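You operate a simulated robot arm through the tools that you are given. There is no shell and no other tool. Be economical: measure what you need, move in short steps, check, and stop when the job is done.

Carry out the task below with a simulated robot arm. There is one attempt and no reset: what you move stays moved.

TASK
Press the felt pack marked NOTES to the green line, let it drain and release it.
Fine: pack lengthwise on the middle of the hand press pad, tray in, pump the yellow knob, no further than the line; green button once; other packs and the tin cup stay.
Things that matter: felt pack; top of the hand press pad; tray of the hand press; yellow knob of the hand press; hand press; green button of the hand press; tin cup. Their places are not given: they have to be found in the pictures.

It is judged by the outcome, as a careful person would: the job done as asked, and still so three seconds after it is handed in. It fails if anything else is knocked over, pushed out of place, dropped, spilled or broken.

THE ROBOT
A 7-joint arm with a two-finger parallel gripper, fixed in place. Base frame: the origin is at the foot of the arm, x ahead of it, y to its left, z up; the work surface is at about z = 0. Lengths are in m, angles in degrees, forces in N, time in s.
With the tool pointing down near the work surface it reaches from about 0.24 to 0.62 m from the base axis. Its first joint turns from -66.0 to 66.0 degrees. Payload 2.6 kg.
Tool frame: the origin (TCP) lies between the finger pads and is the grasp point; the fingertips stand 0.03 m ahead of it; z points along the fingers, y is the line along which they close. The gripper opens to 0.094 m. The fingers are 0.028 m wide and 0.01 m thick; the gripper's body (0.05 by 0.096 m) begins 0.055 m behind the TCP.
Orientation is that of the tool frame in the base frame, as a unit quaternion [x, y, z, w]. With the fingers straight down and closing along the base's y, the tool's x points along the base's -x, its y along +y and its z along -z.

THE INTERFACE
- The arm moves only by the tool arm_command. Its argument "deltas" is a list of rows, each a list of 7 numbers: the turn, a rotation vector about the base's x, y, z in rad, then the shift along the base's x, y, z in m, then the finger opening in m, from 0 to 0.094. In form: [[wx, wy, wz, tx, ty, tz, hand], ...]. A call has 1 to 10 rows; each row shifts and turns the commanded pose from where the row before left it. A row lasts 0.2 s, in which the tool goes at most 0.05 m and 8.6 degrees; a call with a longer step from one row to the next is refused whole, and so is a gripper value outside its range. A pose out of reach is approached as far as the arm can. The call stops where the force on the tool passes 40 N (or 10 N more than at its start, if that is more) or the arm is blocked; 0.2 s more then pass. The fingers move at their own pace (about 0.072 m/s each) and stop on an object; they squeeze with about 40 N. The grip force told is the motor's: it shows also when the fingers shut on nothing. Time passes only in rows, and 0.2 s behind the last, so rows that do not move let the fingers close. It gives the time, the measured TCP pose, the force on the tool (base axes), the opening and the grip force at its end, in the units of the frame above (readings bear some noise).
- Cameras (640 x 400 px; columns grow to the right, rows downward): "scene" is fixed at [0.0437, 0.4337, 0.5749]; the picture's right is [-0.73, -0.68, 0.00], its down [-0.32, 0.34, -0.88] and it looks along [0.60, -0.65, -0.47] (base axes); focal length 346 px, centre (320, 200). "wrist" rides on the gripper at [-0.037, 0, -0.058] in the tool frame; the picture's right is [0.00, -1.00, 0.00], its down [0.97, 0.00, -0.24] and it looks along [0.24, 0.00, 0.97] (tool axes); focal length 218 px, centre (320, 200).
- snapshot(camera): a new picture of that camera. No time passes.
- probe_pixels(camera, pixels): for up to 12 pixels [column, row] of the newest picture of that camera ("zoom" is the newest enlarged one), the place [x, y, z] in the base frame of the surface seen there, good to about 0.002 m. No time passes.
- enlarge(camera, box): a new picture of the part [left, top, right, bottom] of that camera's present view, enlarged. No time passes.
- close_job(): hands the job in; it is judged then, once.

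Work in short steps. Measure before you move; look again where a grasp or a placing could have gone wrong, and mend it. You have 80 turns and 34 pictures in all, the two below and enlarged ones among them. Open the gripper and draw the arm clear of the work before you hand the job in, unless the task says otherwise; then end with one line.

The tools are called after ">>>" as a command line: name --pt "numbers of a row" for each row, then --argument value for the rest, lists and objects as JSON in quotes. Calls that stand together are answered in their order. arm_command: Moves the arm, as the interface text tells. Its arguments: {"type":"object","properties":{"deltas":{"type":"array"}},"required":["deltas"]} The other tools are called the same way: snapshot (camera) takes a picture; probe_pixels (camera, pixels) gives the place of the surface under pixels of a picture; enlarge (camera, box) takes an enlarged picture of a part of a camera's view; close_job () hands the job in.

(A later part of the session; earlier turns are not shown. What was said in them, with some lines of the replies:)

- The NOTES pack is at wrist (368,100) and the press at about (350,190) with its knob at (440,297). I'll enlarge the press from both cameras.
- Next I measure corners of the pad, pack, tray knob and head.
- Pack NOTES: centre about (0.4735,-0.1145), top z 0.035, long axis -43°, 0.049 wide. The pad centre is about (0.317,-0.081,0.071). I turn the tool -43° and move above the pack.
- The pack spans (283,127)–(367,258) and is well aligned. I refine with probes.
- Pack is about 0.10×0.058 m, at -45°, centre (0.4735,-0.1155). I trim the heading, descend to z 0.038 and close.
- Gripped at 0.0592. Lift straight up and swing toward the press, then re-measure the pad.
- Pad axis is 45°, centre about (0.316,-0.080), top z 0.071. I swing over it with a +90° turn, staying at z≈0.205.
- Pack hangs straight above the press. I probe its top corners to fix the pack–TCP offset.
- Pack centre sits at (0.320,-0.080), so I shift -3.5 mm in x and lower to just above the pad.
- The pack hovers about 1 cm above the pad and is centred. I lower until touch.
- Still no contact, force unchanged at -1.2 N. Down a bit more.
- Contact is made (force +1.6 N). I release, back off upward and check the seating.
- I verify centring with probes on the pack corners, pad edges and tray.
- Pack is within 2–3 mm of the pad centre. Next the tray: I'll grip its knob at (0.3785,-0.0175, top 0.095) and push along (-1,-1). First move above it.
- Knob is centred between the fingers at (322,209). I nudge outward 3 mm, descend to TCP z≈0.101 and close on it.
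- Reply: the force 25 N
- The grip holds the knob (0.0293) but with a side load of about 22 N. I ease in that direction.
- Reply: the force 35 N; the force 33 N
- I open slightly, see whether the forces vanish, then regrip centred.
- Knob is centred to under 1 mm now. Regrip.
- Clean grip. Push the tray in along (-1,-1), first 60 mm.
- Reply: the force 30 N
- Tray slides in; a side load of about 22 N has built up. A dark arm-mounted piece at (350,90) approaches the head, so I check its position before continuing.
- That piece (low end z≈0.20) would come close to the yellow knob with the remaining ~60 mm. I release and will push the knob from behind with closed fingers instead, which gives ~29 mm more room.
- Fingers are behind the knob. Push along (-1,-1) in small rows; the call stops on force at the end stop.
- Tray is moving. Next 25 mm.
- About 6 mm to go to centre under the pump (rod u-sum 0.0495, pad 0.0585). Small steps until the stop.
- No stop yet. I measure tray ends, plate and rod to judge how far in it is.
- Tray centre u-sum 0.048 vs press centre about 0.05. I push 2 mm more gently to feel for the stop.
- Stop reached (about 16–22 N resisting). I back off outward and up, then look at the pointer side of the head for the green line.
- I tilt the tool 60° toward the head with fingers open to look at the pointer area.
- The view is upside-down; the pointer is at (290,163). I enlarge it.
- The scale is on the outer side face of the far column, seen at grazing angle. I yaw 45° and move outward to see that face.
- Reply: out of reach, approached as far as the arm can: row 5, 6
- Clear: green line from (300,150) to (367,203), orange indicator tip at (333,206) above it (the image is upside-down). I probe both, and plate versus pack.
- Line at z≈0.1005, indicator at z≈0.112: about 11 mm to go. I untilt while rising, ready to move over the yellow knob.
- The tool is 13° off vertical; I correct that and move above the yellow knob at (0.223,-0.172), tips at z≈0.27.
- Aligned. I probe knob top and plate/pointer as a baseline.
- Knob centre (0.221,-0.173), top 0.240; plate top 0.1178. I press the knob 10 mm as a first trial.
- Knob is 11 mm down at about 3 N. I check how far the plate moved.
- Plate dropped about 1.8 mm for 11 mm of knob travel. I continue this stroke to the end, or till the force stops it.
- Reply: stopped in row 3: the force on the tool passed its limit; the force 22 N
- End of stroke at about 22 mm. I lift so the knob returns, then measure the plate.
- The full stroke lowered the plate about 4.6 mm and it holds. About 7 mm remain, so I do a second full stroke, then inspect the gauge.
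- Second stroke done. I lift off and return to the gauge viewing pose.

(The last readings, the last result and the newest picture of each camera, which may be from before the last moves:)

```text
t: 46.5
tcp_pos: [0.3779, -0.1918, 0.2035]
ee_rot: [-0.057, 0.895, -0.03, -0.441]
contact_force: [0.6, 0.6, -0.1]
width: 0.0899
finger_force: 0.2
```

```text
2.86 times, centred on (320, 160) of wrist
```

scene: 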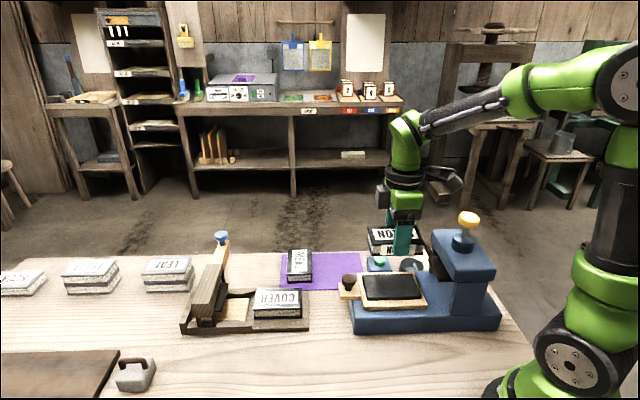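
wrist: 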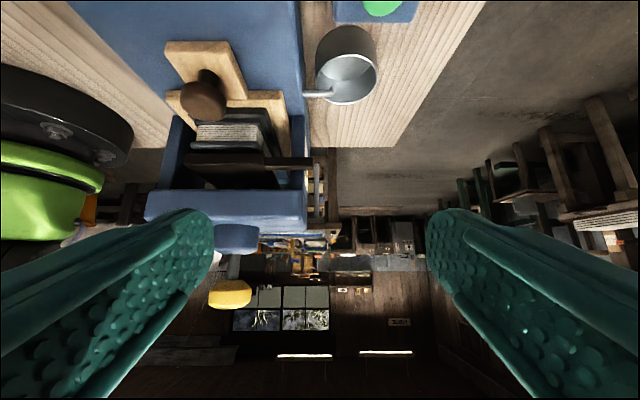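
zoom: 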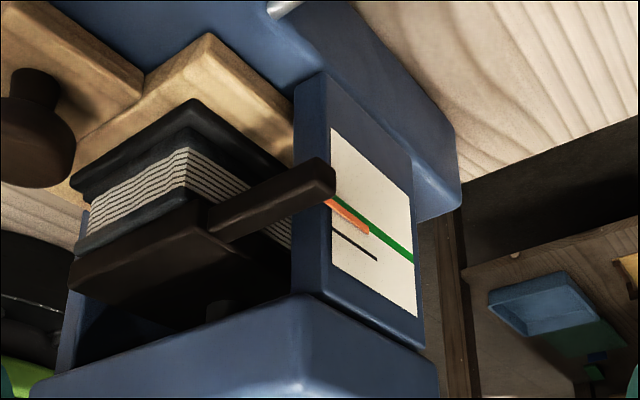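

The orange indicator is just above the green line; the black mark is the start line. I probe for the remainder.

>>> probe_pixels --camera "zoom" --pixels '[[360, 246], [370, 254], [345, 234], [340, 201], [380, 235], [400, 252], [340, 211], [350, 218], [360, 226], [366, 232], [335, 207], [368, 226]]'

>>> enlarge --camera "wrist" --box '[314, 150, 346, 190]'

```text
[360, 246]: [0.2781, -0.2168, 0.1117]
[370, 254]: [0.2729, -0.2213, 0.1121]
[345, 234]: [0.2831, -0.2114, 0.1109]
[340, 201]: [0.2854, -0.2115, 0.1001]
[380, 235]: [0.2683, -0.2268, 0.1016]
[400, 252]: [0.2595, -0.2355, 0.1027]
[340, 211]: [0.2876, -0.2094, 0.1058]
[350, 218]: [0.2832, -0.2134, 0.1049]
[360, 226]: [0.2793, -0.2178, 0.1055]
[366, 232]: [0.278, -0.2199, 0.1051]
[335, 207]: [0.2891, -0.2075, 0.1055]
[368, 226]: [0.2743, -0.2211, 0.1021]
```

```text
10.00 times, centred on (330, 170) of wrist
```

zoom: 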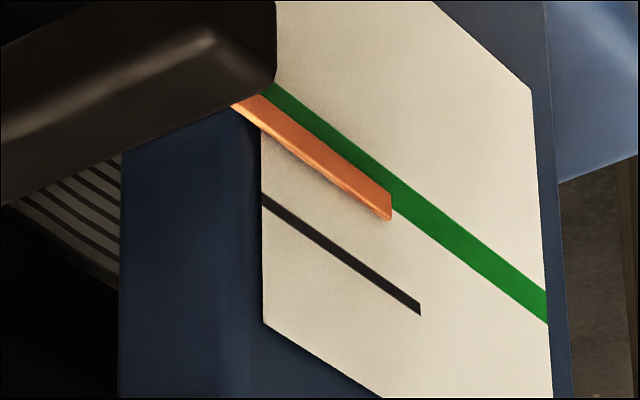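

Remaining is about 4.5 mm (bar z 0.1054, line centre 0.101, parallax accounted for), just about one stroke. I return for a third stroke slightly short of full.

>>> arm_command --pt "0.017 -0.13 0 0 0 0.018 0.05" --pt "0.017 -0.13 0 0 0 0.018 0" --pt "0.017 -0.13 0 0 0 0.018 0" --pt "0.017 -0.13 0 0 0 0.018 0" --pt "0.017 -0.13 0 0 0 0.018 0" --pt "0.017 -0.13 0 0 0 0.018 0" --pt "0.017 -0.13 0 0 0 0.018 0" --pt "0 0 0 0 0 0 0"

>>> arm_command --pt "0 0 0 -0.017 0.004 0 0" --pt "0 0 0 -0.04 0.004 0 0" --pt "0 0 0 -0.04 0.004 0 0" --pt "0 0 0 -0.04 0.004 0 0" --pt "0 0 0 -0.02 0.0 -0.02 0" --pt "0 0 0 0 0 -0.025 0" --pt "0 0 0 0 0 0 0" --pt "0 0 0 0 0 0 0"

```text
t: 48.3
tcp_pos: [0.3772, -0.1906, 0.3298]
ee_rot: [-0.063, 0.998, -0.001, 0.003]
contact_force: [0.1, 0.0, -0.2]
width: 0.0
finger_force: 33.5
```

```text
t: 50.1
tcp_pos: [0.2195, -0.175, 0.2868]
ee_rot: [-0.064, 0.998, -0.001, 0.003]
contact_force: [0.5, 0.2, 0.4]
width: 0.0001
finger_force: 33.0
```

Over the knob again (command z ≈0.2854; last stroke ended at 0.2504). I press to 0.2522.

>>> arm_command --pt "0 0 0 0.001 0.001 -0.012 0" --pt "0 0 0 0 0 -0.006 0" --pt "0 0 0 0 0 -0.005 0" --pt "0 0 0 0 0 -0.004 0" --pt "0 0 0 0 0 -0.004 0" --pt "0 0 0 0 0 -0.0022 0" --pt "0 0 0 0 0 0 0"

>>> arm_command --pt "0 0 0 0 0 0.02 0" --pt "0 0 0 0 0 0.03 0" --pt "0 0 0 0.02 0 0.03 0" --pt "0 0 0 0.04 -0.004 0 0.03" --pt "0 0 0 0.04 -0.004 0 0.06" --pt "0 0 0 0.04 -0.004 0 0.09" --pt "0 0 0 0.017 -0.004 0 0.09"

>>> arm_command --pt "-0.017 0.13 0 0 0 -0.018 0.09" --pt "-0.017 0.13 0 0 0 -0.018 0.09" --pt "-0.017 0.13 0 0 0 -0.018 0.09" --pt "-0.017 0.13 0 0 0 -0.018 0.09" --pt "-0.017 0.13 0 0 0 -0.018 0.09" --pt "-0.017 0.13 0 0 0 -0.018 0.09" --pt "-0.017 0.13 0 0 0 -0.018 0.09" --pt "0 0 0 0 0 0 0.09"

>>> enlarge --camera "wrist" --box '[314, 150, 346, 190]'

```text
t: 51.7
tcp_pos: [0.2203, -0.1738, 0.2503]
ee_rot: [-0.063, 0.998, -0.001, 0.002]
contact_force: [-1.9, 0.2, 4.6]
width: 0.0001
finger_force: 32.9
```

```text
t: 53.3
tcp_pos: [0.3766, -0.1888, 0.3297]
ee_rot: [-0.065, 0.998, 0.0, 0.001]
contact_force: [0.2, 0.1, -0.1]
width: 0.0898
finger_force: 0.0
```

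```text
t: 55.1
tcp_pos: [0.3781, -0.1896, 0.2035]
ee_rot: [-0.058, 0.895, -0.03, -0.441]
contact_force: [-0.8, 0.7, 0.6]
width: 0.0899
finger_force: 0.0
```

```text
10.00 times, centred on (330, 170) of wrist
```

zoom: 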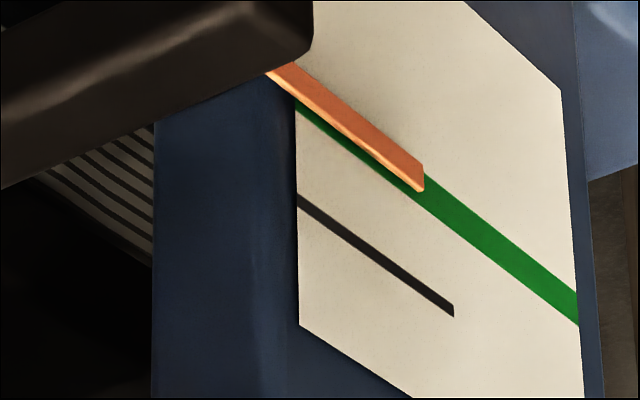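

With parallax (bar about 2 mm in front of the face) it should now sit close to the line; I probe true heights.

>>> probe_pixels --camera "zoom" --pixels '[[400, 160], [370, 137], [340, 113], [410, 175], [310, 85], [450, 215], [480, 238], [520, 270], [550, 293], [380, 262], [420, 291], [350, 240]]'

```text
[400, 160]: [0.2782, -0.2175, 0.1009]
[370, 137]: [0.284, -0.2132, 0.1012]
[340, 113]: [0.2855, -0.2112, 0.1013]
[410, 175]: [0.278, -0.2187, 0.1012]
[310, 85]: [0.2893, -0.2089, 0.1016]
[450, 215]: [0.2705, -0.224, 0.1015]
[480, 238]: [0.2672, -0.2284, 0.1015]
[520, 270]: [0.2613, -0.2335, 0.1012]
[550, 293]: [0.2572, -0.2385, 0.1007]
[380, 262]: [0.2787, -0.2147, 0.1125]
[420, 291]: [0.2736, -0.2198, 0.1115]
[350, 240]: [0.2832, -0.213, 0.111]
```

Bar z 0.1012 equals line z 0.1012: on the line. I untilt and move above the green button (0.4025,-0.169,0.045) while it drains.

>>> arm_command --pt "0.017 -0.13 0 0 0 0.018 0.05" --pt "0.017 -0.13 0 0 0 0.018 0" --pt "0.017 -0.13 0 0 0 0.018 0" --pt "0.017 -0.13 0 0 0 0.018 0" --pt "0.017 -0.13 0 0 0 0.018 0" --pt "0.017 -0.13 0 0 0 0.018 0" --pt "0.017 -0.13 0 0 0 0.018 0" --pt "0 0 0 0 0 0 0"

>>> arm_command --pt "0 0 0 0.012 0.01 -0.04 0" --pt "0 0 0 0.013 0.011 -0.04 0" --pt "0 0 0 0 0 -0.04 0" --pt "0 0 0 0 0 -0.04 0" --pt "0 0 0 0 0 -0.04 0" --pt "0 0 0 0 0 -0.02 0" --pt "0 0 0 0 0 0 0" --pt "0 0 0 0 0 0 0" --pt "0 0 0 0 0 0 0" --pt "0 0 0 0 0 0 0"

>>> snapshot --camera "wrist"

>>> arm_command --pt "0 0 0 0 0 0 0" --pt "0 0 0 0 0 0 0" --pt "0 0 0 0 0 0 0" --pt "0 0 0 0 0 0 0" --pt "0 0 0 0 0 0 0" --pt "0 0 0 0 0 0 0" --pt "0 0 0 0 0 0 0" --pt "0 0 0 0 0 0 0" --pt "0 0 0 0 0 0 0" --pt "0 0 0 0 0 0 0"

>>> arm_command --pt "0 0 0 0 0 0 0" --pt "0 0 0 0 0 0 0" --pt "0 0 0 0 0 0 0" --pt "0 0 0 0 0 0 0" --pt "0 0 0 0 0 0 0" --pt "0 0 0 0 0 0 0" --pt "0 0 0 0 0 0 0" --pt "0 0 0 0 0 0 0" --pt "0 0 0 0 0 0 0" --pt "0 0 0 0 0 0 0"

```text
t: 56.9
tcp_pos: [0.3792, -0.1888, 0.329]
ee_rot: [-0.064, 0.998, -0.001, 0.003]
contact_force: [0.2, 0.0, -0.6]
width: 0.0002
finger_force: 32.7
```

```text
t: 59.1
tcp_pos: [0.4029, -0.1706, 0.1121]
ee_rot: [-0.064, 0.998, -0.001, 0.002]
contact_force: [0.1, 1.0, -0.6]
width: 0.0
finger_force: 33.2
```

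```text
1 pictures are left
```

wrist: 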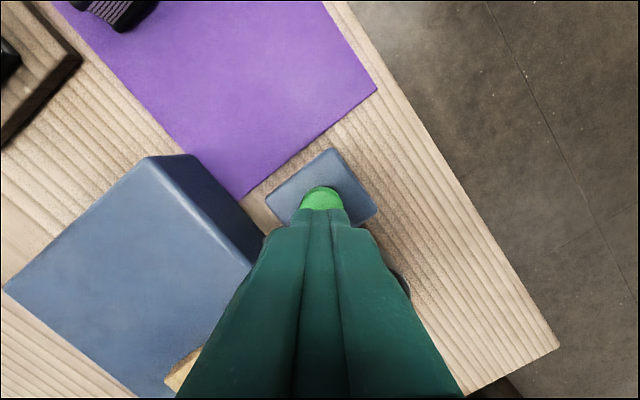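

```text
t: 61.3
tcp_pos: [0.4036, -0.1705, 0.113]
ee_rot: [-0.064, 0.998, 0.0, 0.001]
contact_force: [-0.4, -0.8, 0.2]
width: 0.0
finger_force: 32.9
```

```text
t: 63.5
tcp_pos: [0.4033, -0.1706, 0.1139]
ee_rot: [-0.065, 0.998, -0.001, 0.001]
contact_force: [-0.5, -0.1, 0.1]
width: 0.0003
finger_force: 32.5
```

Fingers are right over the button (320,200). I wait some more for draining.

>>> arm_command --pt "0 0 0 0 0 0 0" --pt "0 0 0 0 0 0 0" --pt "0 0 0 0 0 0 0" --pt "0 0 0 0 0 0 0" --pt "0 0 0 0 0 0 0" --pt "0 0 0 0 0 0 0" --pt "0 0 0 0 0 0 0" --pt "0 0 0 0 0 0 0" --pt "0 0 0 0 0 0 0" --pt "0 0 0 0 0 0 0"

>>> arm_command --pt "0 0 0 0 0 0 0" --pt "0 0 0 0 0 0 0" --pt "0 0 0 0 0 0 0" --pt "0 0 0 0 0 0 0" --pt "0 0 0 0 0 0 0" --pt "0 0 0 0 0 0 0" --pt "0 0 0 0 0 0 0" --pt "0 0 0 0 0 0 0" --pt "0 0 0 0 0 0 0" --pt "0 0 0 0 0 0 0"

>>> arm_command --pt "0 0 0 0 0 0 0" --pt "0 0 0 0 0 0 0" --pt "0 0 0 0 0 0 0" --pt "0 0 0 0 0 0 0" --pt "0 0 0 0 0 0 0" --pt "0 0 0 0 0 0 0" --pt "0 0 0 0 0 0 0" --pt "0 0 0 0 0 0 0" --pt "0 0 0 0 0 0 0" --pt "0 0 0 0 0 0 0"

>>> arm_command --pt "0 0 0 0 0.001 -0.02 0" --pt "0 0 0 0 0 -0.012 0" --pt "0 0 0 0 0 -0.004 0" --pt "0 0 0 0 0 -0.002 0" --pt "0 0 0 0 0 0 0"

```text
t: 65.7
tcp_pos: [0.4033, -0.1702, 0.1127]
ee_rot: [-0.064, 0.998, -0.001, 0.002]
contact_force: [-0.4, -0.5, -0.1]
width: 0.0001
finger_force: 32.9
```

```text
t: 67.9
tcp_pos: [0.4027, -0.1703, 0.1128]
ee_rot: [-0.064, 0.998, 0.0, 0.003]
contact_force: [-0.6, -1.0, -0.5]
width: 0.0
finger_force: 33.3
```

```text
t: 70.1
tcp_pos: [0.4034, -0.1697, 0.1127]
ee_rot: [-0.065, 0.998, -0.001, 0.002]
contact_force: [0.7, 0.1, -0.1]
width: 0.0001
finger_force: 33.0
```

```text
t: 71.3
tcp_pos: [0.4023, -0.1672, 0.0718]
ee_rot: [-0.065, 0.998, -0.001, 0.001]
contact_force: [-0.1, 1.2, 1.7]
width: 0.0002
finger_force: 32.8
```

Just touching the button. I press on steadily, without letting up, until it bottoms.

>>> arm_command --pt "0 0 0 0 0 -0.002 0" --pt "0 0 0 0 0 -0.001 0" --pt "0 0 0 0 0 -0.001 0" --pt "0 0 0 0 0 0 0"

```text
t: 72.3
tcp_pos: [0.403, -0.167, 0.0696]
ee_rot: [-0.066, 0.998, 0.0, 0.002]
contact_force: [0.2, -1.7, 1.6]
width: 0.0
finger_force: 32.9
```

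>>> arm_command --pt "0 0 0 0 0 -0.001 0" --pt "0 0 0 0 0 -0.001 0" --pt "0 0 0 0 0 -0.001 0" --pt "0 0 0 0 0 -0.001 0" --pt "0 0 0 0 0 0 0"

```text
t: 73.5
tcp_pos: [0.4047, -0.1663, 0.0648]
ee_rot: [-0.063, 0.998, -0.001, 0.003]
contact_force: [-4.6, 1.5, 17.9]
width: 0.0
finger_force: 32.9
```

Bottomed at 18 N. I lift straight up, open and draw clear, then check with the last picture.

>>> arm_command --pt "0 0 0 0 0 0.01 0" --pt "0 0 0 0 0 0.04 0" --pt "0 0 0 0 0 0.04 0" --pt "0 0 0 0 0 0.045 0.03" --pt "0 0 0 0 0 0.045 0.06" --pt "0 0 0 0 0.02 0.04 0.08" --pt "0 0 0 0 0.03 0.02 0.08" --pt "0 0 0 0 0.03 0.02 0.08" --pt "0 0 0 0 0 0 0.08" --pt "0 0 0 0 0 0 0.08"

>>> enlarge --camera "scene" --box '[260, 190, 520, 350]'

>>> probe_pixels --camera "zoom" --pixels '[[400, 150], [412, 178], [430, 200], [440, 210], [390, 135], [405, 165], [420, 190], [395, 142], [425, 185]]'

```text
t: 75.7
tcp_pos: [0.4055, -0.0852, 0.3246]
ee_rot: [-0.064, 0.998, -0.001, 0.002]
contact_force: [-0.2, 0.1, 1.0]
width: 0.0799
finger_force: 0.0
```

```text
2.46 times, centred on (390, 270) of scene
```

zoom: 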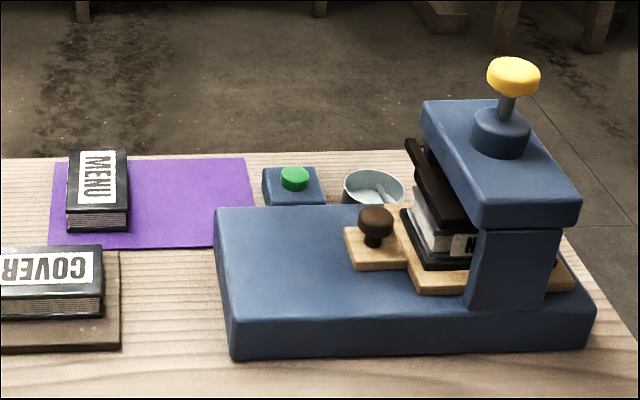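

```text
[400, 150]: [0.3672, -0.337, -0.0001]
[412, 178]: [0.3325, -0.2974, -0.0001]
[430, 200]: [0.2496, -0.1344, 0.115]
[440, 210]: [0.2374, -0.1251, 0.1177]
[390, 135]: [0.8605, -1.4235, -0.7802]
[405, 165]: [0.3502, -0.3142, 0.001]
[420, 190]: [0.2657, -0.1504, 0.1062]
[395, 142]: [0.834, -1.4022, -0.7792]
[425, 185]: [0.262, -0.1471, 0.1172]
```

The plate is back up at z≈0.1177, so the press has released. The pack is on the pad with the tray in, the cup and other packs are where they were, and the arm is clear. I hand in.

>>> close_job

```text
The job is handed in.
```

The NOTES pack was pressed to the green line, left to drain for about 18 s, and released with one press of the green button; the tray is still pushed in, and the other packs and tin cup were not moved.
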